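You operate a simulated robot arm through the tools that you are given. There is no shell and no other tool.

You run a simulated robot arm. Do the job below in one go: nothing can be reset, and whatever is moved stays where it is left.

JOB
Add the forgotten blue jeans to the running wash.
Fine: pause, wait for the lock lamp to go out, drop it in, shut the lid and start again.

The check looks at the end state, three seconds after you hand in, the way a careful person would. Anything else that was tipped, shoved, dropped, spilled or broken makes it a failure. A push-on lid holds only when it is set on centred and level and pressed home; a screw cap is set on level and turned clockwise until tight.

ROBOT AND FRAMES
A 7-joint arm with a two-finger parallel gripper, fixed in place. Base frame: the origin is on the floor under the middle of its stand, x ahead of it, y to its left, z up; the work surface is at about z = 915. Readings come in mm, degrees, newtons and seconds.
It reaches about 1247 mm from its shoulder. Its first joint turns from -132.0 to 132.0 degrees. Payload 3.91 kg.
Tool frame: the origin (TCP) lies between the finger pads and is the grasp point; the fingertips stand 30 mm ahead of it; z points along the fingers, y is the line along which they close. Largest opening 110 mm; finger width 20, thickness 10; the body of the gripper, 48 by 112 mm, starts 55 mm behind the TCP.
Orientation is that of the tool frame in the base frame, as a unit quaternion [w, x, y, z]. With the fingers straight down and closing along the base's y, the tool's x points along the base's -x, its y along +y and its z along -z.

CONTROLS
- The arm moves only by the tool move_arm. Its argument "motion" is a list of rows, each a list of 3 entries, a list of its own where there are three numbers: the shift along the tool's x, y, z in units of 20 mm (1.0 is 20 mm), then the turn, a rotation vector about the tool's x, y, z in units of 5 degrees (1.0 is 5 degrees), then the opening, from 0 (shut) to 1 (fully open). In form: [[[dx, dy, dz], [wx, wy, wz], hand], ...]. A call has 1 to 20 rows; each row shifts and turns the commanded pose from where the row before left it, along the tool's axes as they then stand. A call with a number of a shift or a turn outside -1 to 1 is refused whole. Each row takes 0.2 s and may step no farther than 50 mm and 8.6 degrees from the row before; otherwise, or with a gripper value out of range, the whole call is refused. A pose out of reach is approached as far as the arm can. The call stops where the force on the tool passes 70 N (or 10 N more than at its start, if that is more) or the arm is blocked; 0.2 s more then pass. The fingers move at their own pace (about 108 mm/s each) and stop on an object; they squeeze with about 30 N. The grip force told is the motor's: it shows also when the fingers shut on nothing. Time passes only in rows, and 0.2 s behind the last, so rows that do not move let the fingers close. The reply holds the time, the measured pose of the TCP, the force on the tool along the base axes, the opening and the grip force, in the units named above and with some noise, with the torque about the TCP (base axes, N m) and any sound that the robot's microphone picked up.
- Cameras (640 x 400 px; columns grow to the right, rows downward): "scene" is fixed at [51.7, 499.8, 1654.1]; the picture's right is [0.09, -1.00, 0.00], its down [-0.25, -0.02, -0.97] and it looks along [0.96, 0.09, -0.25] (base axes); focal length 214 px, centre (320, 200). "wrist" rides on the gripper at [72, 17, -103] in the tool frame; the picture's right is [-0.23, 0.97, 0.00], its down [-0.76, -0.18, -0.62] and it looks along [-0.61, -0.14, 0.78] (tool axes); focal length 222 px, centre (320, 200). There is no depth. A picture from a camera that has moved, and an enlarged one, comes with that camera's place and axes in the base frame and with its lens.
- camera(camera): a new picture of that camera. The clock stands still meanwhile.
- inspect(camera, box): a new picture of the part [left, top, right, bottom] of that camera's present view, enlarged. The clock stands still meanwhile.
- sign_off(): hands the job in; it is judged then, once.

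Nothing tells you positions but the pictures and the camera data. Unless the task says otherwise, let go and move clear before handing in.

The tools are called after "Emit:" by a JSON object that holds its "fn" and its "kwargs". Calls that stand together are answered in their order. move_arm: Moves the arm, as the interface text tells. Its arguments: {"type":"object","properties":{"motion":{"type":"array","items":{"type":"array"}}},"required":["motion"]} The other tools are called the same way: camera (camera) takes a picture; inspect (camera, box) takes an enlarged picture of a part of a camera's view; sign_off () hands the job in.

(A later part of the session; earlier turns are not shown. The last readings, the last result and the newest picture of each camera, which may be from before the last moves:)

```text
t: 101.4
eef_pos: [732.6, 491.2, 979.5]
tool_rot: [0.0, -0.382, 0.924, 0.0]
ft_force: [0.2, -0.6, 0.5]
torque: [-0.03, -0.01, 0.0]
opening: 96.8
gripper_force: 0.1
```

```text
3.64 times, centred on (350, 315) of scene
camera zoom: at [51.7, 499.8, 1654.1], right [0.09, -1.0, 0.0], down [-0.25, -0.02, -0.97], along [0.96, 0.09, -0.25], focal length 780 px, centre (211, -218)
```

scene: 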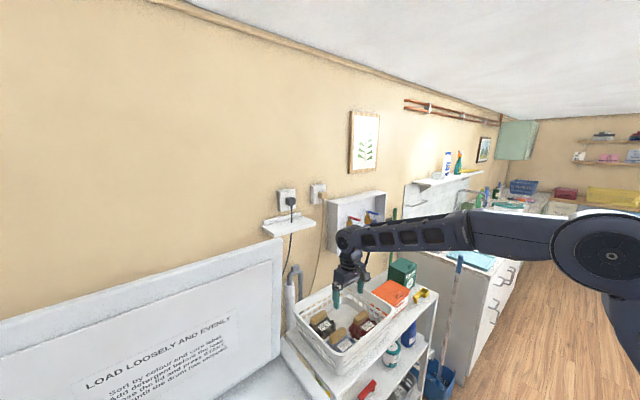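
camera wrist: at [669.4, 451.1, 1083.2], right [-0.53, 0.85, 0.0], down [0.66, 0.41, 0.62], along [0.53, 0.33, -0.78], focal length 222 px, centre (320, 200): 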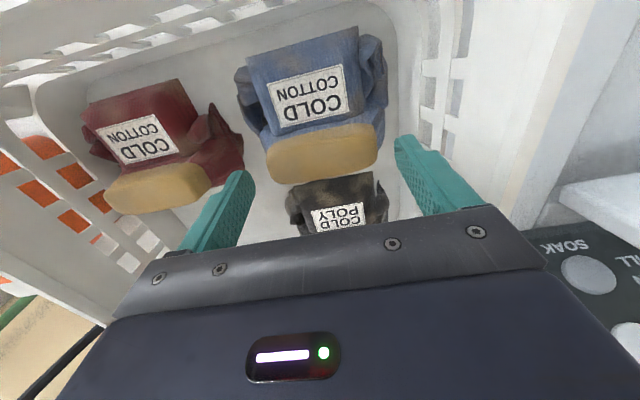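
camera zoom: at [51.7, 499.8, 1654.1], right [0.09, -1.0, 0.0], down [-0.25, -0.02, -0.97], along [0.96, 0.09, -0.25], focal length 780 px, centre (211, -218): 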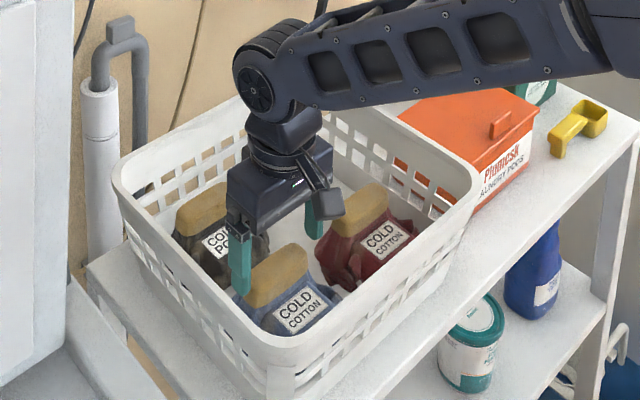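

The pad sits between the fingertips, about 3 mm toward +y of the tool. I'll correct that and go down around its ends, then close.

Emit:
{"fn": "move_arm", "kwargs": {"motion": [[[0, 0.15, 0], [0, 0, 0], 0.88], [[0, 0, 0.6], [0, 0, 0], 0.88], [[0, 0, 0.6], [0, 0, 0], 0.88], [[0, 0, 0.4], [0, 0, 0], 0.88], [[0, 0, 0.3], [0, 0, 0], 0.88]]}}

Emit:
{"fn": "camera", "kwargs": {"camera": "wrist"}}

Emit:
{"fn": "inspect", "kwargs": {"camera": "scene", "box": [290, 280, 390, 360]}}

```text
t: 102.6
eef_pos: [730.2, 494.9, 940.1]
tool_rot: [0.0, -0.383, 0.924, 0.0]
ft_force: [-0.1, -0.2, 0.0]
torque: [-0.01, -0.02, 0.03]
opening: 96.9
gripper_force: 0.1
```

```text
taken
camera wrist: at [667.9, 454.9, 1046.1], right [-0.53, 0.85, 0.0], down [0.66, 0.41, 0.62], along [0.53, 0.33, -0.78], focal length 222 px, centre (320, 200)
```

wrist: 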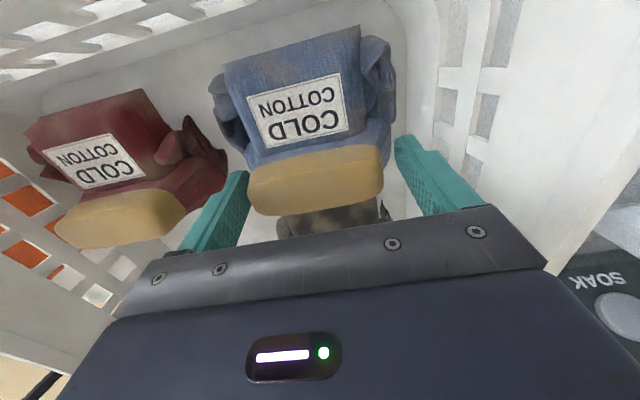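

```text
5.00 times, centred on (340, 320) of scene
camera zoom: at [51.7, 499.8, 1654.1], right [0.09, -1.0, 0.0], down [-0.25, -0.02, -0.97], along [0.96, 0.09, -0.25], focal length 1072 px, centre (220, -400)
```

zoom: 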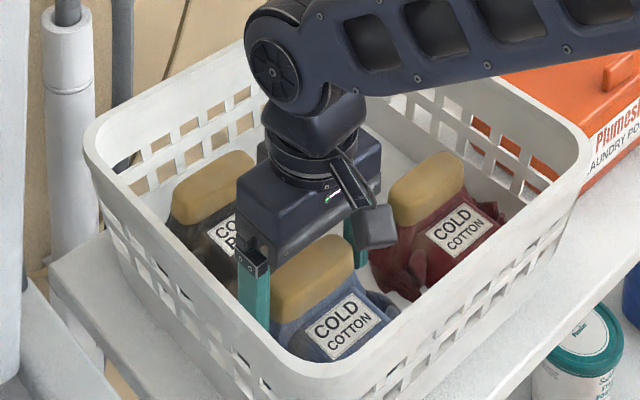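

No contact so far. I'll go 6 mm lower and close on the pad.

Emit:
{"fn": "move_arm", "kwargs": {"motion": [[[0, 0, 0.3], [0, 0, 0], 0.88], [[0, 0, 0], [0, 0, 0], 0.6], [[0, 0, 0], [0, 0, 0], 0.4], [[0, 0, 0], [0, 0, 0], 0.2], [[0, 0, 0], [0, 0, 0], 0.2], [[0, 0, 0], [0, 0, 0], 0.2]]}}

Emit:
{"fn": "camera", "kwargs": {"camera": "wrist"}}

```text
t: 104.0
eef_pos: [730.5, 495.1, 935.3]
tool_rot: [0.0, -0.383, 0.924, 0.0]
ft_force: [5.7, -1.2, 8.4]
torque: [-0.12, -0.23, 0.11]
opening: 54.7
gripper_force: 29.6
```

```text
taken
camera wrist: at [668.6, 454.7, 1040.5], right [-0.53, 0.85, 0.0], down [0.66, 0.41, 0.62], along [0.53, 0.33, -0.78], focal length 222 px, centre (320, 200)
```

wrist: 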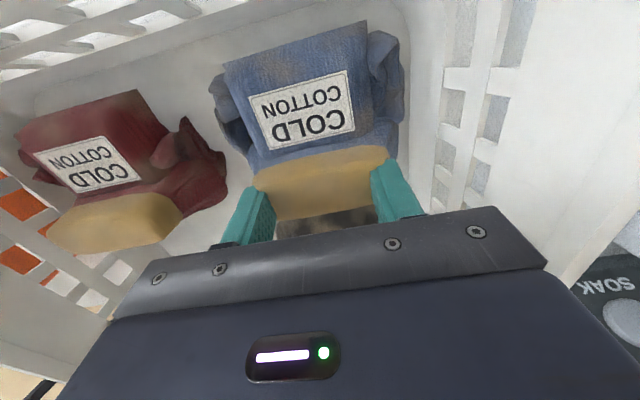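

The fingers hold the pad (soft; squeezed to 55 mm) with full grip force. I'll lift slowly and look.

Emit:
{"fn": "move_arm", "kwargs": {"motion": [[[0, 0, -0.4], [0, 0, 0], 0.2], [[0, 0, -0.4], [0, 0, 0], 0.2], [[0, 0, -0.5], [0, 0, 0], 0.2], [[0, 0, -0.5], [0, 0, 0], 0.2], [[0, 0, -0.5], [0, 0, 0], 0.2]]}}

Emit:
{"fn": "camera", "kwargs": {"camera": "wrist"}}

Emit:
{"fn": "inspect", "kwargs": {"camera": "scene", "box": [280, 260, 420, 370]}}

```text
t: 105.2
eef_pos: [729.9, 494.6, 980.6]
tool_rot: [-0.001, -0.382, 0.924, -0.001]
ft_force: [0.0, -0.4, -6.2]
torque: [0.1, -0.08, -0.02]
opening: 54.6
gripper_force: 30.1
```

```text
taken
camera wrist: at [668.5, 454.5, 1085.1], right [-0.53, 0.85, 0.0], down [0.67, 0.41, 0.62], along [0.53, 0.33, -0.78], focal length 222 px, centre (320, 200)
```

wrist: 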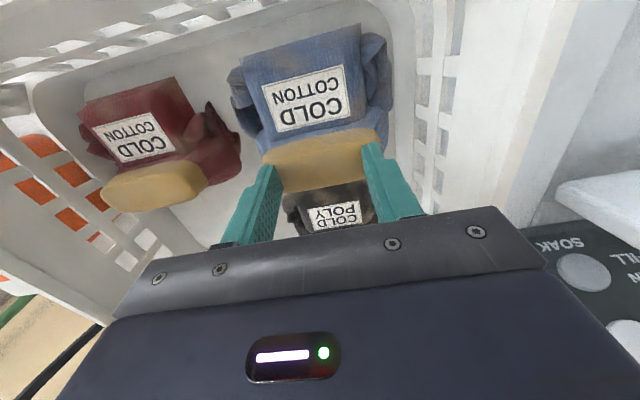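

```text
3.64 times, centred on (350, 315) of scene
camera zoom: at [51.7, 499.8, 1654.1], right [0.09, -1.0, 0.0], down [-0.25, -0.02, -0.97], along [0.96, 0.09, -0.25], focal length 780 px, centre (211, -218)
```

zoom: 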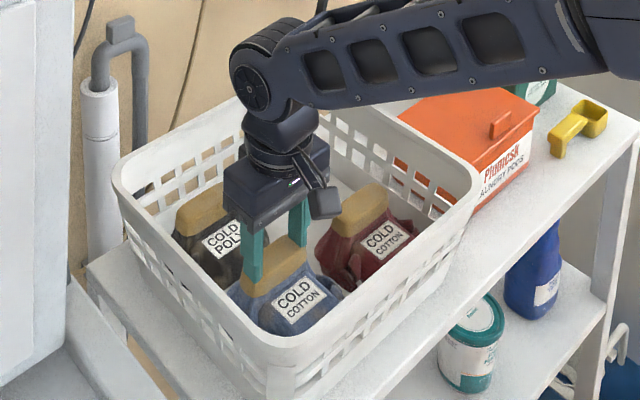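

The load on the tool is about 6 N, but the bundle rose much less than the hand, so it may be slipping. I'll wait a moment and look again.

Emit:
{"fn": "move_arm", "kwargs": {"motion": [[[0, 0, 0], [0, 0, 0], 0.2], [[0, 0, 0], [0, 0, 0], 0.2], [[0, 0, 0], [0, 0, 0], 0.2]]}}

Emit:
{"fn": "inspect", "kwargs": {"camera": "scene", "box": [290, 280, 390, 360]}}

Emit:
{"fn": "inspect", "kwargs": {"camera": "wrist", "box": [200, 0, 440, 240]}}

```text
t: 106.0
eef_pos: [730.4, 494.9, 980.0]
tool_rot: [-0.001, -0.382, 0.924, -0.001]
ft_force: [0.6, 0.8, -6.2]
torque: [0.07, -0.13, 0.03]
opening: 54.8
gripper_force: 30.5
```

```text
5.00 times, centred on (340, 320) of scene
camera zoom: at [51.7, 499.8, 1654.1], right [0.09, -1.0, 0.0], down [-0.25, -0.02, -0.97], along [0.96, 0.09, -0.25], focal length 1072 px, centre (220, -400)
```

zoom: 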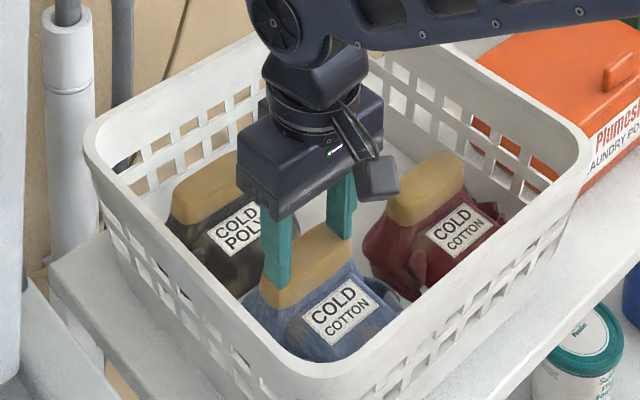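

```text
1.67 times, centred on (320, 120) of wrist
camera zoom: at [668.5, 454.5, 1085.2], right [-0.53, 0.85, 0.0], down [0.66, 0.41, 0.62], along [0.53, 0.33, -0.78], focal length 370 px, centre (320, 333)
```

zoom: 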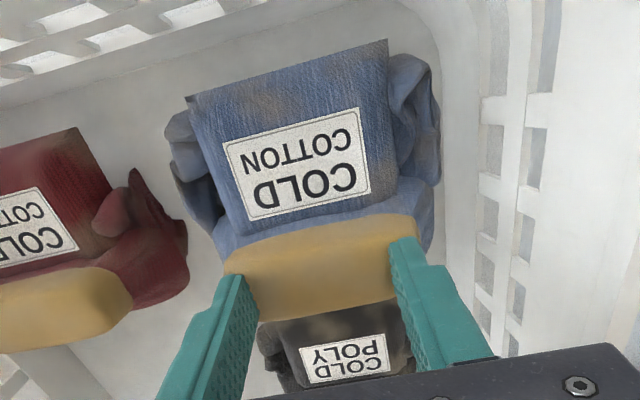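

The hold is steady at 6.2 N. I'll lift another 40 mm gently and check that the bundle follows.

Emit:
{"fn": "move_arm", "kwargs": {"motion": [[[0, 0, -0.4], [0, 0, 0], 0.2], [[0, 0, -0.4], [0, 0, 0], 0.2], [[0, 0, -0.4], [0, 0, 0], 0.2], [[0, 0, -0.4], [0, 0, 0], 0.2], [[0, 0, -0.4], [0, 0, 0], 0.2]]}}

Emit:
{"fn": "inspect", "kwargs": {"camera": "scene", "box": [290, 280, 390, 360]}}

Emit:
{"fn": "inspect", "kwargs": {"camera": "wrist", "box": [200, 0, 440, 240]}}

```text
t: 107.2
eef_pos: [732.2, 493.7, 1020.8]
tool_rot: [0.0, -0.382, 0.924, 0.0]
ft_force: [0.1, -1.2, -5.8]
torque: [0.08, -0.12, 0.01]
opening: 54.8
gripper_force: 30.5
```

```text
5.00 times, centred on (340, 320) of scene
camera zoom: at [51.7, 499.8, 1654.1], right [0.09, -1.0, 0.0], down [-0.25, -0.02, -0.97], along [0.96, 0.09, -0.25], focal length 1072 px, centre (220, -400)
```

zoom: 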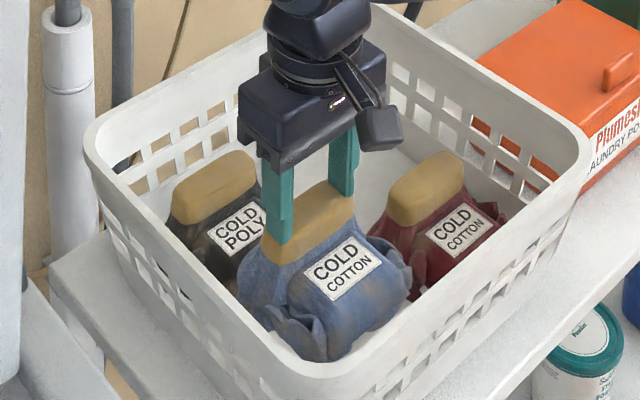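

```text
1.67 times, centred on (320, 120) of wrist
camera zoom: at [669.5, 454.0, 1125.0], right [-0.53, 0.85, 0.0], down [0.66, 0.41, 0.62], along [0.53, 0.33, -0.78], focal length 370 px, centre (320, 333)
```

zoom: 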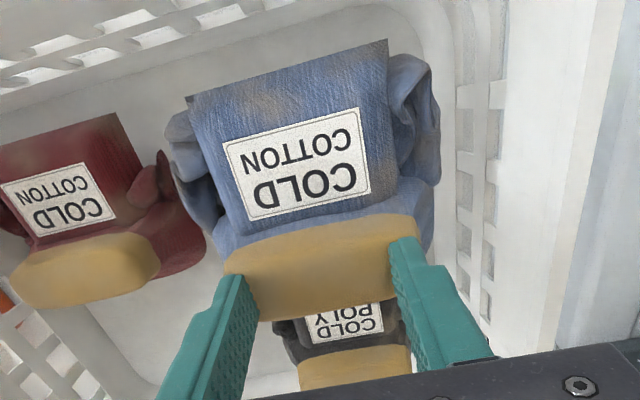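

The bundle now follows the fingers steadily (about 6 N) and its neighbours haven't moved. I'll lift it clear of the basket, draw back from the lid, then carry it sideways over the tub.

Emit:
{"fn": "move_arm", "kwargs": {"motion": [[[0, 0, -0.7], [0, 0, 0], 0.2], [[0, 0, -0.8], [0, 0, 0], 0.2], [[0, 0, -0.8], [0, 0, 0], 0.2], [[0, 0, -0.8], [0, 0, 0], 0.2], [[0, 0, -0.8], [0, 0, 0], 0.2], [[0, 0, -0.8], [0, 0, 0], 0.2], [[0, 0, -0.8], [0, 0, 0], 0.2], [[0, 0, -0.8], [0, 0, 0], 0.2], [[0, 0, -0.7], [0, 0, 0], 0.2]]}}

Emit:
{"fn": "inspect", "kwargs": {"camera": "scene", "box": [260, 220, 420, 370]}}

Emit:
{"fn": "camera", "kwargs": {"camera": "wrist"}}

```text
t: 109.2
eef_pos: [731.1, 495.1, 1161.4]
tool_rot: [-0.001, -0.383, 0.924, 0.0]
ft_force: [-0.3, -0.2, -6.6]
torque: [0.06, -0.07, 0.02]
opening: 55.0
gripper_force: 29.5
```

```text
2.67 times, centred on (340, 295) of scene
camera zoom: at [51.7, 499.8, 1654.1], right [0.09, -1.0, 0.0], down [-0.25, -0.02, -0.97], along [0.96, 0.09, -0.25], focal length 572 px, centre (267, -53)
```

zoom: 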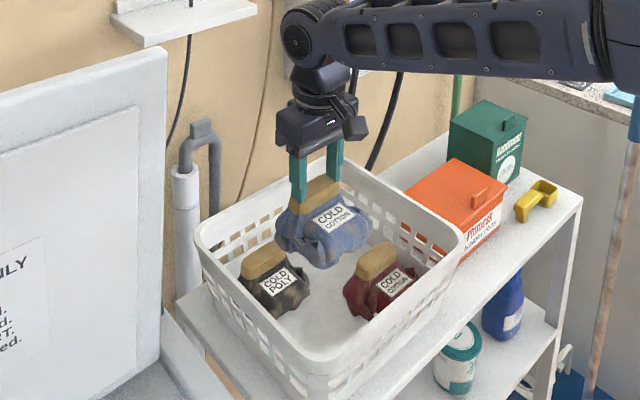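

```text
taken
camera wrist: at [669.2, 455.2, 1266.0], right [-0.53, 0.85, 0.0], down [0.67, 0.41, 0.62], along [0.53, 0.33, -0.78], focal length 222 px, centre (320, 200)
```

wrist: 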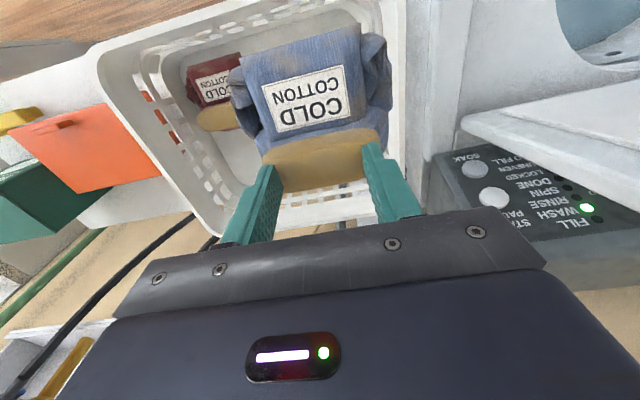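

The bundle hangs freely above the basket, well held. Now back (−d) 205 mm, then left over the tub.

Emit:
{"fn": "move_arm", "kwargs": {"motion": [[[0.5, 0, 0], [0, 0, 0], 0.2], [[0.9, 0, 0], [0, 0, 0], 0.2], [[1, 0, 0], [0, 0, 0], 0.2], [[1, 0, 0], [0, 0, 0], 0.2], [[1, 0, 0], [0, 0, 0], 0.2], [[1, 0, 0], [0, 0, 0], 0.2], [[1, 0, 0], [0, 0, 0], 0.2], [[1, 0, 0], [0, 0, 0], 0.2], [[1, 0, 0], [0, 0, 0], 0.2], [[0.9, 0, 0], [0, 0, 0], 0.2], [[0.5, 0.3, 0], [0, 0, 0], 0.2], [[0.3, 0.7, 0], [0, 0, 0], 0.2], [[0, 1, 0], [0, 0, 0], 0.2], [[0, 1, 0], [0, 0, 0], 0.2], [[0, 1, 0], [0, 0, 0], 0.2], [[0, 1, 0], [0, 0, 0], 0.2], [[0, 1, 0], [0, 0, 0], 0.2], [[0, 1, 0], [0, 0, 0], 0.2], [[0, 1, 0], [0, 0, 0], 0.2], [[0, 1, 0], [0, 0, 0], 0.2]]}}

Emit:
{"fn": "move_arm", "kwargs": {"motion": [[[0, 1, 0], [0, 0, 0], 0.2], [[0, 1, 0], [0, 0, 0], 0.2], [[0, 1, 0], [0, 0, 0], 0.2], [[0, 1, 0], [0, 0, 0], 0.2], [[0, 1, 0], [0, 0, 0], 0.2], [[0, 1, 0], [0, 0, 0], 0.2], [[0, 1, 0], [0, 0, 0], 0.2], [[0, 1, 0], [0, 0, 0], 0.2], [[0, 1, 0], [0, 0, 0], 0.2], [[0, 1, 0], [0, 0, 0], 0.2], [[0, 1, 0], [0, 0, 0], 0.2], [[0, 1, 0], [0, 0, 0], 0.2], [[0, 1, 0], [0, 0, 0], 0.2], [[0, 0.9, 0], [0, 0, 0], 0.2], [[0, 0.6, 0], [0, 0, 0], 0.2], [[0, 0.3, 0], [0, 0, 0], 0.2]]}}

Emit:
{"fn": "camera", "kwargs": {"camera": "wrist"}}

Emit:
{"fn": "camera", "kwargs": {"camera": "scene"}}

```text
t: 113.4
eef_pos: [463.0, 479.4, 1160.4]
tool_rot: [0.0, -0.381, 0.924, 0.0]
ft_force: [0.5, -0.6, -6.0]
torque: [0.08, -0.05, 0.01]
opening: 54.7
gripper_force: 30.1
```

```text
t: 116.8
eef_pos: [251.7, 689.2, 1161.1]
tool_rot: [0.0, -0.382, 0.924, 0.0]
ft_force: [0.2, -0.3, -5.5]
torque: [0.08, -0.02, -0.01]
opening: 54.9
gripper_force: 30.0
```

```text
taken
camera wrist: at [189.0, 648.7, 1265.5], right [-0.53, 0.85, 0.0], down [0.66, 0.41, 0.62], along [0.53, 0.33, -0.78], focal length 222 px, centre (320, 200)
```

wrist: 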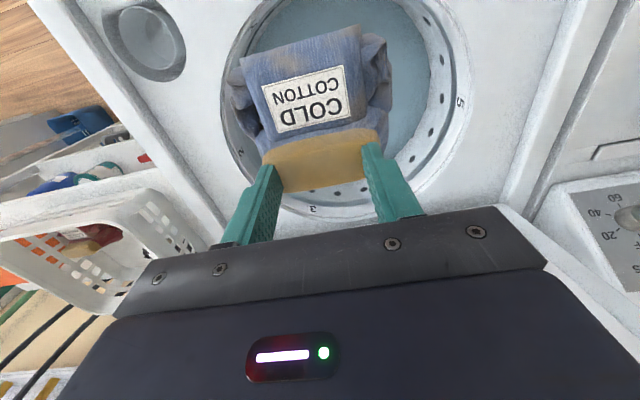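

```text
taken
```

scene: 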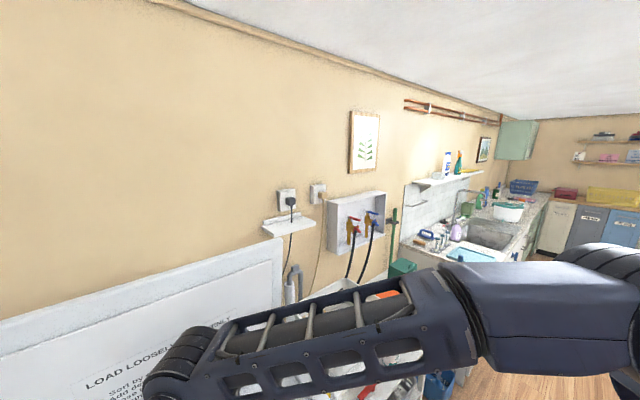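

The bundle is over the front half of the tub; rim centre fits (d 746, l 330), R ≈ 190. I'll centre it between front wall and agitator and lower in stages.

Emit:
{"fn": "move_arm", "kwargs": {"motion": [[[-0.45, 0.6, 0], [0, 0, 0], 0.2], [[0, 0.45, 0.5], [0, 0, 0], 0.2], [[0, 0, 1], [0, 0, 0], 0.2], [[0, 0, 1], [0, 0, 0], 0.2], [[0, 0, 1], [0, 0, 0], 0.2], [[0, 0, 1], [0, 0, 0], 0.2], [[0, 0, 1], [0, 0, 0], 0.2], [[0, 0, 1], [0, 0, 0], 0.2], [[0, 0, 0.6], [0, 0, 0], 0.2]]}}

Emit:
{"fn": "camera", "kwargs": {"camera": "wrist"}}

Emit:
{"fn": "camera", "kwargs": {"camera": "scene"}}

```text
t: 118.8
eef_pos: [242.0, 708.8, 1019.3]
tool_rot: [0.001, -0.382, 0.924, 0.0]
ft_force: [1.1, 0.7, -6.6]
torque: [0.02, -0.09, -0.01]
opening: 54.9
gripper_force: 29.8
```

```text
taken
camera wrist: at [179.9, 668.5, 1123.5], right [-0.53, 0.85, 0.0], down [0.66, 0.41, 0.62], along [0.53, 0.33, -0.78], focal length 222 px, centre (320, 200)
```

wrist: 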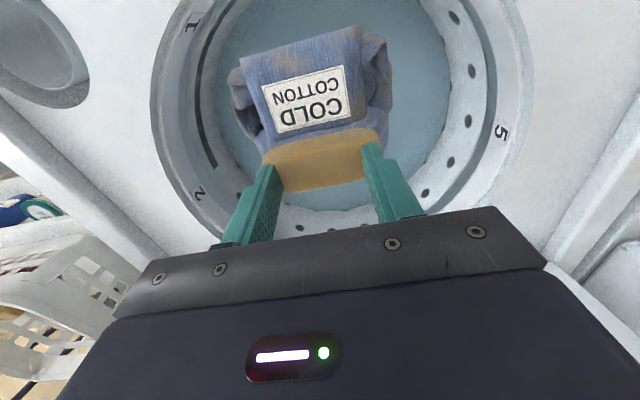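

```text
taken
```

scene: 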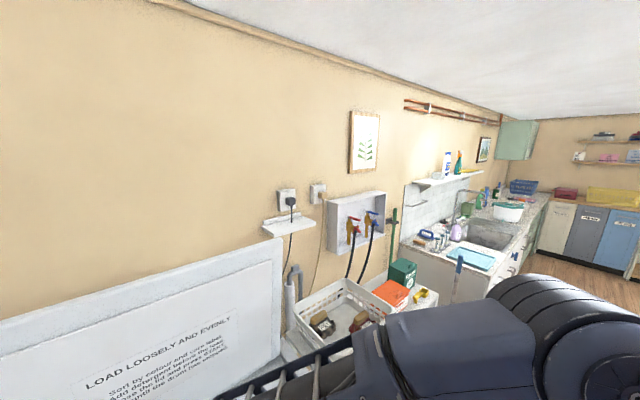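

Emit:
{"fn": "move_arm", "kwargs": {"motion": [[[0, 0, 0.8], [0, 0, 0], 0.2], [[0, 0, 0.8], [0, 0, 0], 0.2], [[0, 0, 0.7], [0, 0, 0], 0.2], [[0, 0, 0.5], [0, 0, 0], 0.2]]}}

Emit:
{"fn": "camera", "kwargs": {"camera": "wrist"}}

```text
t: 119.8
eef_pos: [242.9, 707.9, 964.1]
tool_rot: [-0.001, -0.382, 0.924, 0.0]
ft_force: [-0.8, -0.8, -5.7]
torque: [0.07, -0.06, -0.01]
opening: 54.7
gripper_force: 29.9
```

```text
taken
camera wrist: at [180.6, 668.8, 1068.0], right [-0.53, 0.85, 0.0], down [0.66, 0.41, 0.62], along [0.53, 0.33, -0.78], focal length 222 px, centre (320, 200)
```

wrist: 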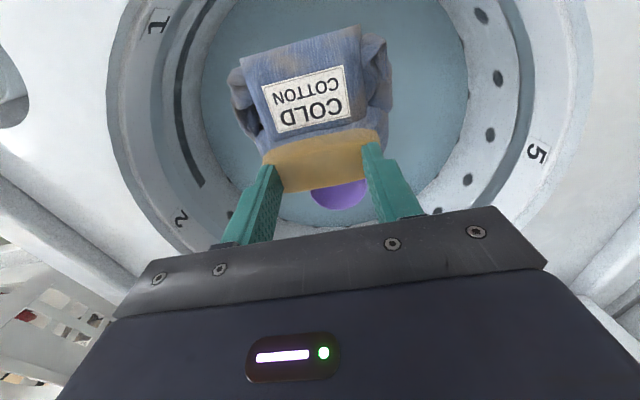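

The agitator cap shows just behind the bundle with a gap. I'll lower a further 35 mm and then let go.

Emit:
{"fn": "move_arm", "kwargs": {"motion": [[[0, 0, 0.6], [0, 0, 0], 0.2], [[0, 0, 0.6], [0, 0, 0], 0.2], [[0, 0, 0.5], [0, 0, 0], 0.2], [[0, 0, 0.3], [0, 0, 0], 0.2]]}}

Emit:
{"fn": "camera", "kwargs": {"camera": "wrist"}}

```text
t: 120.8
eef_pos: [243.6, 709.4, 923.1]
tool_rot: [-0.001, -0.383, 0.924, -0.001]
ft_force: [-0.8, -0.3, -6.2]
torque: [0.05, -0.03, -0.04]
opening: 54.5
gripper_force: 29.1
```

```text
taken
camera wrist: at [180.3, 669.5, 1027.6], right [-0.53, 0.85, 0.0], down [0.66, 0.41, 0.62], along [0.53, 0.33, -0.78], focal length 222 px, centre (320, 200)
```

wrist: 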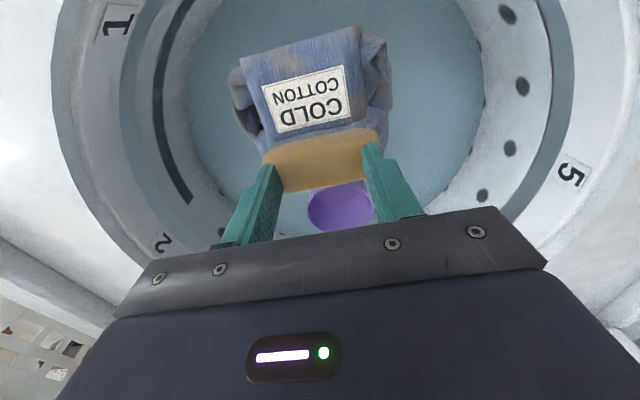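

The jeans hang inside the tub below the rim, clear of wall and agitator. I'll open the fingers.

Emit:
{"fn": "move_arm", "kwargs": {"motion": [[[0, 0, 0], [0, 0, 0], 0.6], [[0, 0, 0], [0, 0, 0], 0.8], [[0, 0, 0], [0, 0, 0], 1], [[0, 0, 0], [0, 0, 0], 1], [[0, 0, 0], [0, 0, 0], 1]]}}

Emit:
{"fn": "camera", "kwargs": {"camera": "wrist"}}

```text
t: 122.0
eef_pos: [242.6, 710.4, 923.6]
tool_rot: [0.0, -0.383, 0.924, 0.0]
ft_force: [-0.1, 0.2, -0.5]
torque: [0.0, -0.02, -0.04]
opening: 109.8
gripper_force: 0.0
```

```text
taken
camera wrist: at [180.3, 669.4, 1027.8], right [-0.53, 0.85, 0.0], down [0.66, 0.41, 0.62], along [0.53, 0.33, -0.78], focal length 222 px, centre (320, 200)
```

wrist: 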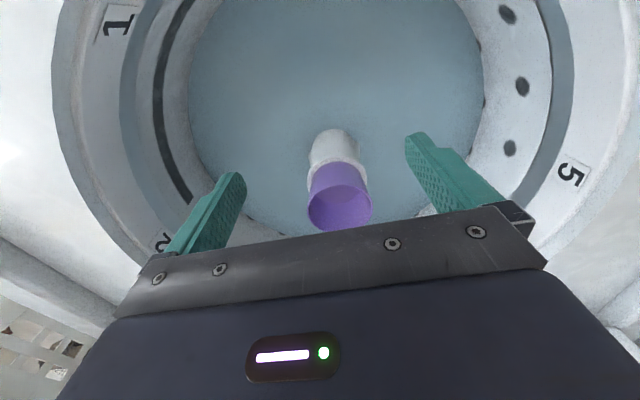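

The jeans sank into the tub water and the fingers are empty. Next I'll shut the fingers, rise out of the tub, and go up and over the lid's top edge to pull it closed from behind.

Emit:
{"fn": "move_arm", "kwargs": {"motion": [[[0, 0, -1], [0, 0, 0], 1], [[0, 0, -1], [0, 0, 0], 1], [[0, 0, -1], [0, 0, 0], 1], [[0, 0, -1], [0, 0, 0], 1], [[0, 0, -1], [0, 0, 0], 0.5], [[0, 0, -1], [0, 0, 0], 0], [[0, 0, -1], [0, 0, 0], 0], [[0, 0, -1], [0, 0, 0], 0], [[0, 0, -1], [0, 0, 0], 0], [[0, 0, -1], [0, 0, 0], 0], [[0, 0, -1], [0, 0, 0], 0], [[0, 0, -1], [0, 0, 0], 0], [[0, 0, -1], [0, 0, 0], 0], [[0, 0, -1], [0, 0, 0], 0], [[0, 0, -1], [0, 0, 0], 0], [[0, 0, -1], [0, 0, 0], 0]]}}

Emit:
{"fn": "camera", "kwargs": {"camera": "wrist"}}

Emit:
{"fn": "camera", "kwargs": {"camera": "scene"}}

```text
t: 125.4
eef_pos: [244.8, 709.0, 1242.5]
tool_rot: [0.0, -0.382, 0.924, 0.0]
ft_force: [0.4, 0.5, -0.2]
torque: [-0.02, 0.0, 0.01]
opening: 0.0
gripper_force: 29.8
```

```text
taken
camera wrist: at [181.5, 669.3, 1347.6], right [-0.53, 0.85, 0.0], down [0.66, 0.41, 0.62], along [0.53, 0.33, -0.78], focal length 222 px, centre (320, 200)
```

wrist: 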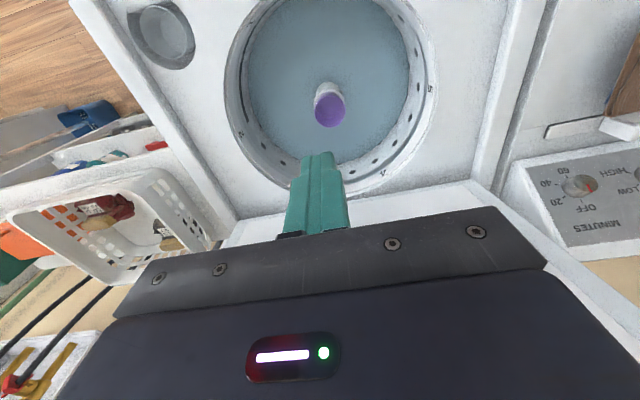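

```text
taken
```

scene: 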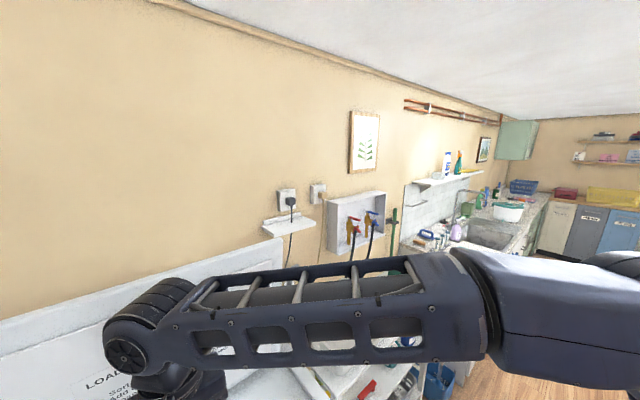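

Emit:
{"fn": "inspect", "kwargs": {"camera": "wrist", "box": [210, 0, 450, 190]}}

```text
2.11 times, centred on (330, 95) of wrist
camera zoom: at [181.5, 669.3, 1347.6], right [-0.53, 0.85, 0.0], down [0.66, 0.41, 0.62], along [0.53, 0.33, -0.78], focal length 468 px, centre (299, 421)
```

zoom: 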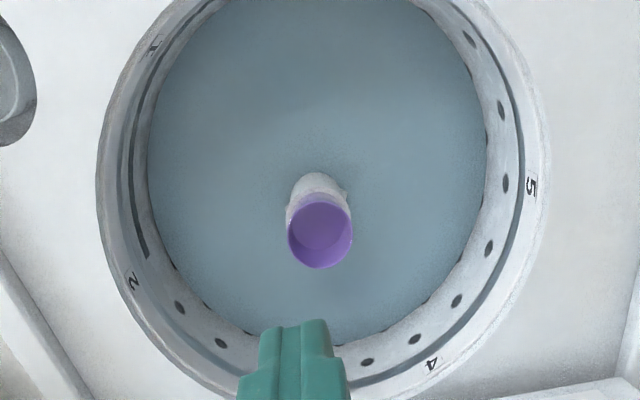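

The jeans are under the water, tub and agitator clear. I'll move right to l ≈ 110, rise to z ≈ 1450 and tilt 30° to reach over the lid's top edge.

Emit:
{"fn": "move_arm", "kwargs": {"motion": [[[0, -1, -0.5], [0, 0, 0], 0], [[0, -1, -0.5], [0, 0, 0], 0], [[0, -1, -0.5], [0, 0, 0], 0], [[0, -1, -0.5], [0, 0, 0], 0], [[0, -1, -0.5], [0, 0, 0], 0], [[0, -1, -0.5], [0, 0, 0], 0], [[0, -1, -0.5], [0, 0, 0], 0], [[0, -1, -0.5], [0, 0, 0], 0], [[0, -1, -0.5], [0, 0, 0], 0], [[0, -1, -0.5], [0, 0, 0], 0], [[0, -1, -0.5], [0, 0, 0], 0], [[0, 0, -1], [0, 0, 0], 0], [[0, 0, -1], [0, 0, 0], 0], [[0, 0, -1], [0, 0, 0], 0], [[0, 0, -1], [0, 0, 0], 0], [[0, 0, -1], [0, 0, 0], 0]]}}

Emit:
{"fn": "move_arm", "kwargs": {"motion": [[[0, 0, 0], [0, -1, 0], 0], [[0, 0, 0], [0, -1, 0], 0], [[0, 0, 0], [0, -1, 0], 0], [[0, 0, 0], [0, -1, 0], 0], [[0, 0, 0], [0, -1, 0], 0], [[0, 0, 0], [0, -1, 0], 0]]}}

Emit:
{"fn": "camera", "kwargs": {"camera": "wrist"}}

Emit:
{"fn": "camera", "kwargs": {"camera": "scene"}}

```text
t: 128.8
eef_pos: [397.7, 554.4, 1454.9]
tool_rot: [0.001, -0.383, 0.924, 0.0]
ft_force: [-0.3, -0.1, -0.4]
torque: [-0.01, 0.01, -0.02]
opening: 0.2
gripper_force: 29.2
```

```text
t: 130.2
eef_pos: [398.3, 554.5, 1453.1]
tool_rot: [0.238, -0.37, 0.893, 0.099]
ft_force: [-0.4, -0.6, -0.5]
torque: [-0.01, 0.02, 0.0]
opening: 0.0
gripper_force: 29.7
```

```text
taken
camera wrist: at [307.0, 484.7, 1507.3], right [-0.55, 0.83, 0.11], down [0.37, 0.12, 0.92], along [0.75, 0.55, -0.37], focal length 222 px, centre (320, 200)
```

wrist: 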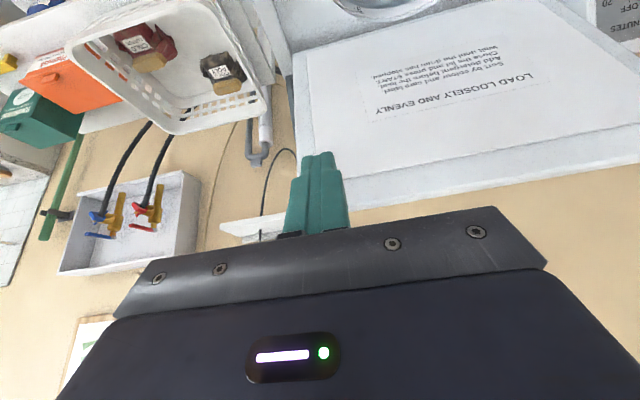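

```text
taken
```

scene: 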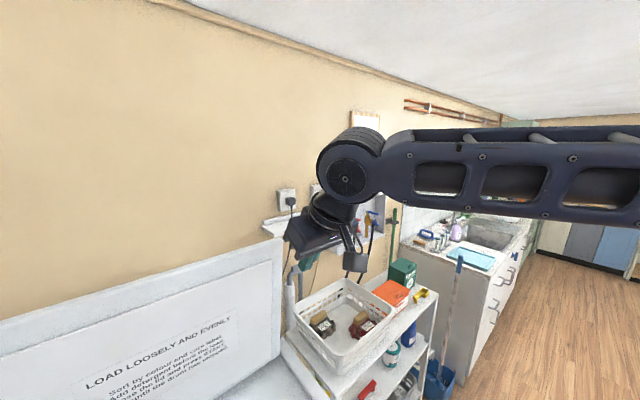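

The lid's top edge is at about d = 895, z = 1390; my fingertips at z ≈ 1427 clear it. I'll reach forward over the edge by 240 mm.

Emit:
{"fn": "move_arm", "kwargs": {"motion": [[[-0.866, 0, 0.5], [0, 0, 0], 0], [[-0.866, 0, 0.5], [0, 0, 0], 0], [[-0.866, 0, 0.5], [0, 0, 0], 0], [[-0.866, 0, 0.5], [0, 0, 0], 0], [[-0.866, 0, 0.5], [0, 0, 0], 0], [[-0.866, 0, 0.5], [0, 0, 0], 0], [[-0.866, 0, 0.5], [0, 0, 0], 0], [[-0.866, 0, 0.5], [0, 0, 0], 0], [[-0.866, 0, 0.5], [0, 0, 0], 0], [[-0.866, 0, 0.5], [0, 0, 0], 0], [[-0.866, 0, 0.5], [0, 0, 0], 0], [[-0.866, 0, 0.5], [0, 0, 0], 0]]}}

Emit:
{"fn": "camera", "kwargs": {"camera": "wrist"}}

Emit:
{"fn": "camera", "kwargs": {"camera": "scene"}}

```text
t: 132.8
eef_pos: [568.7, 722.7, 1453.0]
tool_rot: [0.238, -0.37, 0.893, 0.099]
ft_force: [0.1, -1.2, 0.2]
torque: [0.01, 0.02, -0.01]
opening: 0.0
gripper_force: 30.4
```

```text
taken
camera wrist: at [475.9, 653.7, 1508.0], right [-0.55, 0.83, 0.11], down [0.37, 0.12, 0.92], along [0.75, 0.55, -0.37], focal length 222 px, centre (320, 200)
```

wrist: 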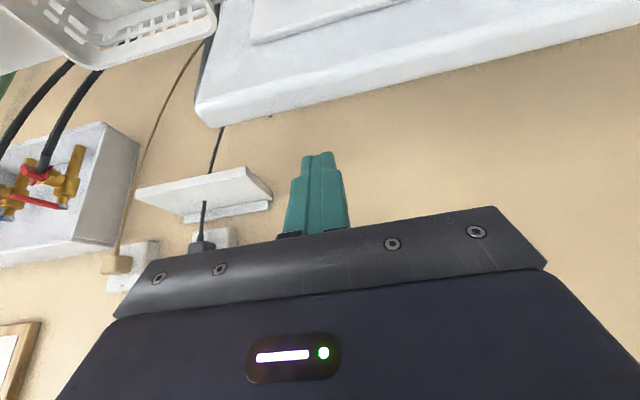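

```text
taken
```

scene: 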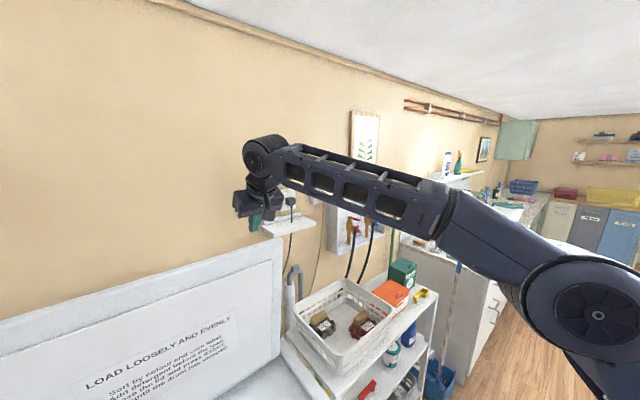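

My fingertips are beyond the lid's top edge with clearance. I'll go 20 mm further back, lower behind the edge, and check the view.

Emit:
{"fn": "move_arm", "kwargs": {"motion": [[[-0.866, 0, 0.5], [0, 0, 0], 0], [[0.525, 0, 0.91], [0, 0, 0], 0], [[0.525, 0, 0.91], [0, 0, 0], 0]]}}

Emit:
{"fn": "camera", "kwargs": {"camera": "wrist"}}

Emit:
{"fn": "inspect", "kwargs": {"camera": "scene", "box": [200, 150, 340, 280]}}

```text
t: 133.6
eef_pos: [582.8, 737.0, 1410.4]
tool_rot: [0.239, -0.369, 0.892, 0.099]
ft_force: [0.6, -0.4, -0.3]
torque: [-0.02, -0.01, 0.01]
opening: 0.0
gripper_force: 29.8
```

```text
taken
camera wrist: at [490.2, 667.8, 1465.1], right [-0.55, 0.83, 0.11], down [0.37, 0.12, 0.92], along [0.75, 0.55, -0.37], focal length 222 px, centre (320, 200)
```

wrist: 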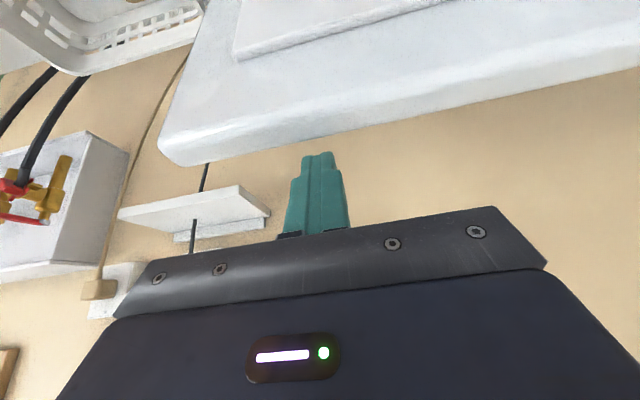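

```text
3.08 times, centred on (270, 215) of scene
camera zoom: at [51.7, 499.8, 1654.1], right [0.09, -1.0, 0.0], down [-0.25, -0.02, -0.97], along [0.96, 0.09, -0.25], focal length 660 px, centre (474, 154)
```

zoom: 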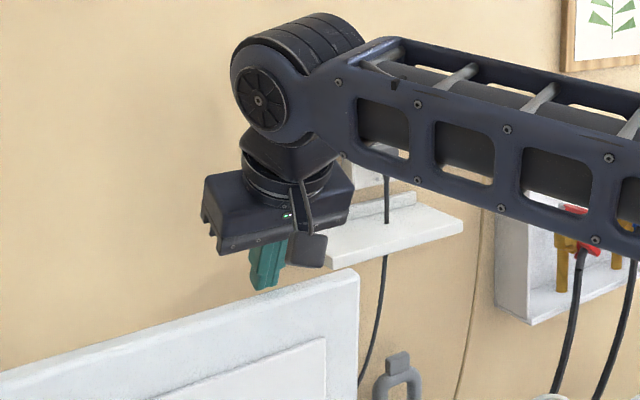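

The fingertips are just behind the edge. I'll lower 14 mm more and pull the lid toward me a little, checking that it follows.

Emit:
{"fn": "move_arm", "kwargs": {"motion": [[[0.35, 0, 0.606], [0, 0, 0], 0], [[0.54, 0, -0.37], [0, 0, 0], 0], [[0.54, 0, -0.37], [0, 0, 0], 0], [[0.82, 0, -0.28], [0, 0, 0], 0], [[0.82, 0, -0.28], [0, 0, 0], 0]]}}

Emit:
{"fn": "camera", "kwargs": {"camera": "wrist"}}

Emit:
{"fn": "camera", "kwargs": {"camera": "scene"}}

```text
t: 134.8
eef_pos: [540.2, 696.8, 1391.7]
tool_rot: [0.238, -0.37, 0.892, 0.099]
ft_force: [0.0, -0.9, -0.2]
torque: [0.03, 0.05, -0.03]
opening: 0.0
gripper_force: 30.3
```

```text
taken
camera wrist: at [447.5, 626.5, 1446.1], right [-0.55, 0.83, 0.11], down [0.37, 0.12, 0.92], along [0.75, 0.55, -0.38], focal length 222 px, centre (320, 200)
```

wrist: 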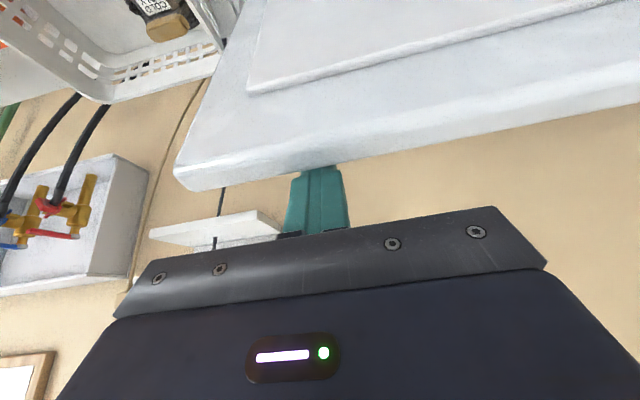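

```text
taken
```

scene: 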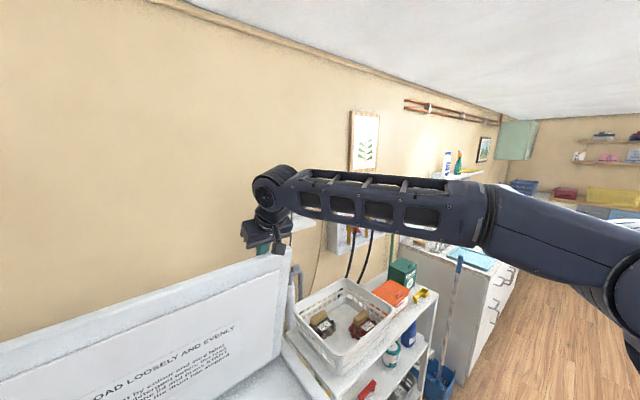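

The lid follows smoothly, now about 74°. I'll continue along the arc to about 45°.

Emit:
{"fn": "move_arm", "kwargs": {"motion": [[[0.7, 0, -0.166], [0, 0, 0], 0], [[0.7, 0, -0.166], [0, 0, 0], 0], [[0.7, 0, -0.166], [0, 0, 0], 0], [[0.713, 0, -0.105], [0, 0, 0], 0], [[0.713, 0, -0.105], [0, 0, 0], 0], [[0.713, 0, -0.105], [0, 0, 0], 0], [[0.72, 0, -0.043], [0, 0, 0], 0], [[0.72, 0, -0.043], [0, 0, 0], 0], [[0.72, 0, -0.043], [0, 0, 0], 0]]}}

Emit:
{"fn": "camera", "kwargs": {"camera": "wrist"}}

Emit:
{"fn": "camera", "kwargs": {"camera": "scene"}}

```text
t: 136.8
eef_pos: [455.1, 610.1, 1343.9]
tool_rot: [0.238, -0.37, 0.893, 0.099]
ft_force: [0.5, 0.7, 0.0]
torque: [-0.04, 0.01, -0.04]
opening: 0.1
gripper_force: 30.1
```

```text
taken
camera wrist: at [362.1, 539.9, 1398.9], right [-0.55, 0.83, 0.11], down [0.37, 0.12, 0.92], along [0.75, 0.55, -0.37], focal length 222 px, centre (320, 200)
```

wrist: 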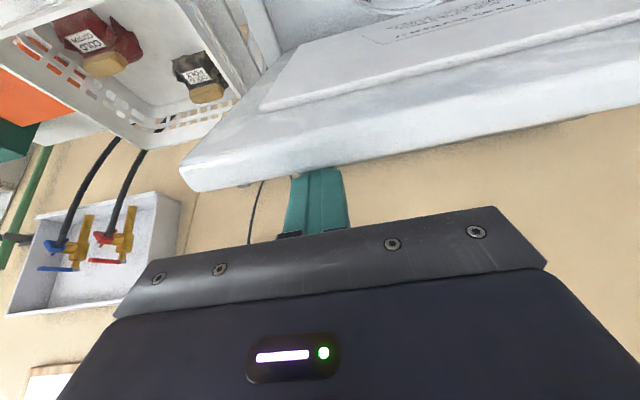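

```text
taken
```

scene: 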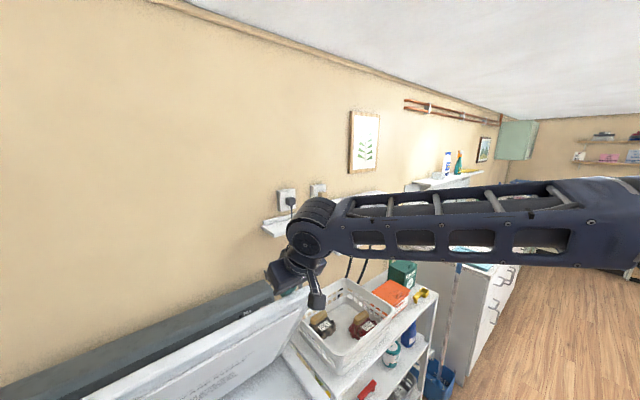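

The lid is at about 60° and still follows well. I'll continue down to about 30°.

Emit:
{"fn": "move_arm", "kwargs": {"motion": [[[0.672, 0, 0.05], [0, 0, 0], 0], [[0.672, 0, 0.05], [0, 0, 0], 0], [[0.672, 0, 0.05], [0, 0, 0], 0], [[0.67, 0, 0.093], [0, 0, 0], 0], [[0.67, 0, 0.093], [0, 0, 0], 0], [[0.67, 0, 0.093], [0, 0, 0], 0], [[0.654, 0, 0.15], [0, 0, 0], 0], [[0.654, 0, 0.15], [0, 0, 0], 0], [[0.654, 0, 0.15], [0, 0, 0], 0], [[0.645, 0, 0.19], [0, 0, 0], 0], [[0.645, 0, 0.19], [0, 0, 0], 0], [[0.645, 0, 0.19], [0, 0, 0], 0], [[0.617, 0, 0.262], [0, 0, 0], 0], [[0.617, 0, 0.262], [0, 0, 0], 0], [[0.617, 0, 0.262], [0, 0, 0], 0], [[0.6, 0, 0.3], [0, 0, 0], 0], [[0.6, 0, 0.3], [0, 0, 0], 0], [[0.6, 0, 0.3], [0, 0, 0], 0]]}}

Emit:
{"fn": "camera", "kwargs": {"camera": "wrist"}}

Emit:
{"fn": "camera", "kwargs": {"camera": "scene"}}

```text
t: 140.6
eef_pos: [336.2, 490.2, 1174.7]
tool_rot: [0.239, -0.369, 0.893, 0.099]
ft_force: [0.1, 0.3, -0.2]
torque: [-0.03, 0.0, -0.05]
opening: 0.1
gripper_force: 29.7
```

```text
taken
camera wrist: at [243.7, 420.5, 1228.9], right [-0.55, 0.83, 0.11], down [0.37, 0.12, 0.92], along [0.75, 0.55, -0.37], focal length 222 px, centre (320, 200)
```

wrist: 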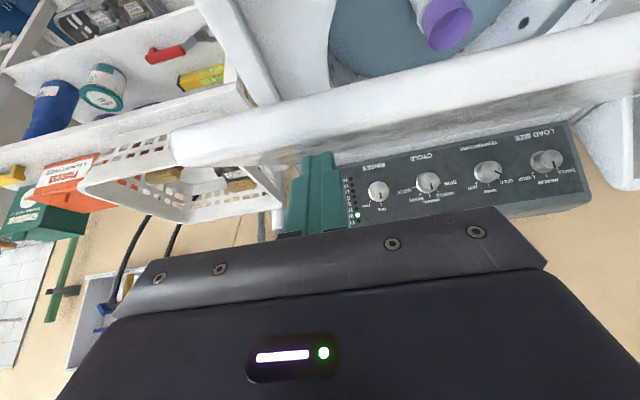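

```text
taken
```

scene: 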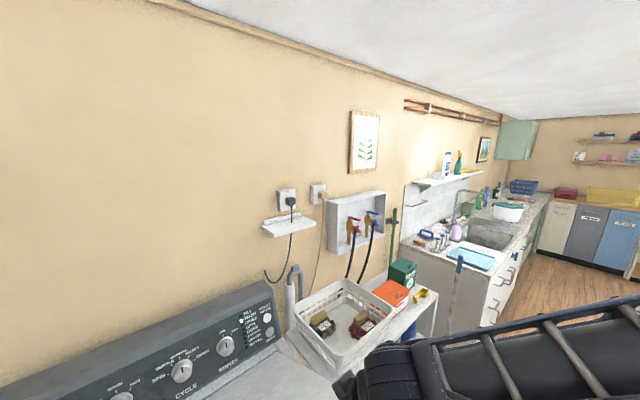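

Lid at about 30°. Continuing gently to about 5°.

Emit:
{"fn": "move_arm", "kwargs": {"motion": [[[0.583, 0, 0.375], [0, 0, 0], 0], [[0.583, 0, 0.375], [0, 0, 0], 0], [[0.583, 0, 0.375], [0, 0, 0], 0], [[0.54, 0, 0.4], [0, 0, 0], 0], [[0.54, 0, 0.4], [0, 0, 0], 0], [[0.54, 0, 0.4], [0, 0, 0], 0], [[0.5, 0, 0.443], [0, 0, 0], 0], [[0.5, 0, 0.443], [0, 0, 0], 0], [[0.5, 0, 0.443], [0, 0, 0], 0], [[0.462, 0, 0.483], [0, 0, 0], 0], [[0.462, 0, 0.483], [0, 0, 0], 0], [[0.462, 0, 0.483], [0, 0, 0], 0], [[0.418, 0, 0.525], [0, 0, 0], 0], [[0.418, 0, 0.525], [0, 0, 0], 0], [[0.418, 0, 0.525], [0, 0, 0], 0]]}}

Emit:
{"fn": "camera", "kwargs": {"camera": "wrist"}}

Emit:
{"fn": "camera", "kwargs": {"camera": "scene"}}

```text
t: 143.8
eef_pos: [290.3, 446.5, 983.4]
tool_rot: [0.237, -0.37, 0.893, 0.099]
ft_force: [-0.5, 0.2, -0.1]
torque: [-0.01, 0.01, -0.03]
opening: 0.0
gripper_force: 29.8
```

```text
taken
camera wrist: at [199.3, 375.9, 1038.4], right [-0.55, 0.83, 0.11], down [0.37, 0.12, 0.92], along [0.75, 0.55, -0.37], focal length 222 px, centre (320, 200)
```

wrist: 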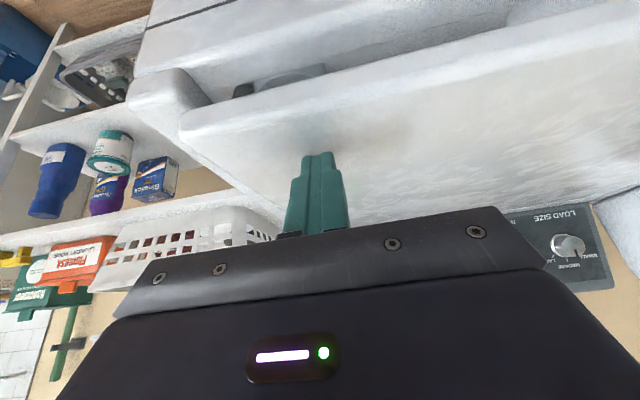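

```text
taken
```

scene: 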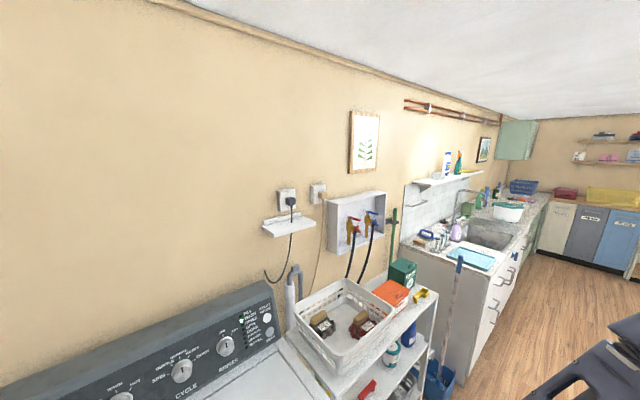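

Nearly shut (about 5°). I'll press it down slowly the rest of the way, watching for contact force.

Emit:
{"fn": "move_arm", "kwargs": {"motion": [[[0.2, 0, 0.31], [0, 0, 0], 0], [[0.2, 0, 0.31], [0, 0, 0], 0], [[0.2, 0, 0.31], [0, 0, 0], 0], [[0.2, 0, 0.31], [0, 0, 0], 0], [[0.2, 0, 0.31], [0, 0, 0], 0]]}}

Emit:
{"fn": "camera", "kwargs": {"camera": "wrist"}}

```text
t: 145.0
eef_pos: [289.4, 445.1, 947.9]
tool_rot: [0.238, -0.37, 0.892, 0.099]
ft_force: [0.4, -1.3, 0.0]
torque: [0.01, 0.04, 0.02]
opening: 0.4
gripper_force: 30.1
```

```text
taken
camera wrist: at [197.1, 374.8, 1001.4], right [-0.55, 0.83, 0.11], down [0.37, 0.12, 0.92], along [0.75, 0.55, -0.37], focal length 222 px, centre (320, 200)
```

wrist: 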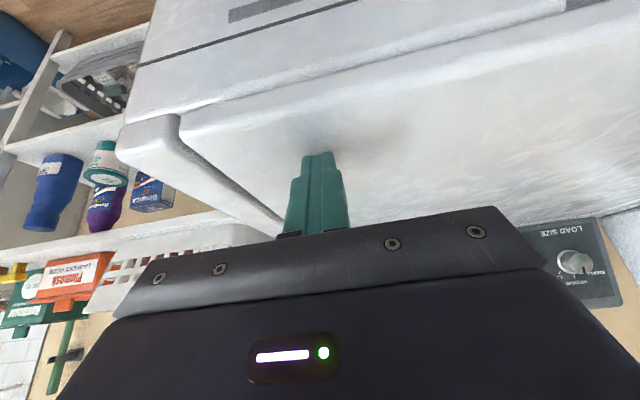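

Emit:
{"fn": "move_arm", "kwargs": {"motion": [[[0.06, 0, 0.104], [0, 0, 0], 0], [[0.06, 0, 0.104], [0, 0, 0], 0], [[0.06, 0, 0.104], [0, 0, 0], 0]]}}

Emit:
{"fn": "inspect", "kwargs": {"camera": "wrist", "box": [100, 0, 420, 240]}}

```text
t: 145.6
eef_pos: [290.3, 446.2, 944.9]
tool_rot: [0.242, -0.368, 0.892, 0.1]
ft_force: [-2.5, -4.8, 19.2]
torque: [-0.09, 0.01, -0.04]
opening: 0.0
gripper_force: 29.8
stopped in row 3: the force on the tool passed its limit at 78 N (the readings are from after the stop); the commanded pose is now the measured one
```

```text
1.67 times, centred on (260, 120) of wrist
camera zoom: at [197.2, 375.9, 999.6], right [-0.55, 0.83, 0.12], down [0.37, 0.11, 0.92], along [0.75, 0.55, -0.37], focal length 370 px, centre (420, 333)
```

zoom: 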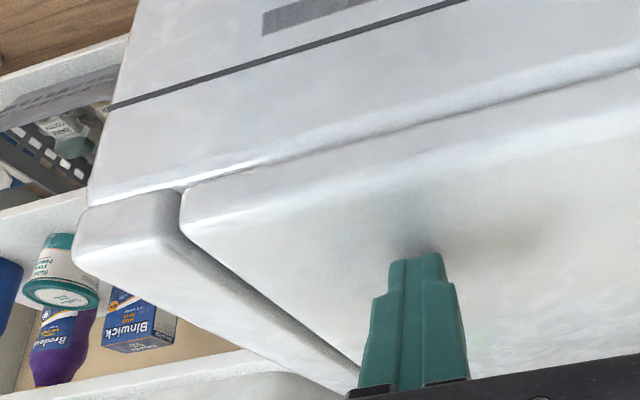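

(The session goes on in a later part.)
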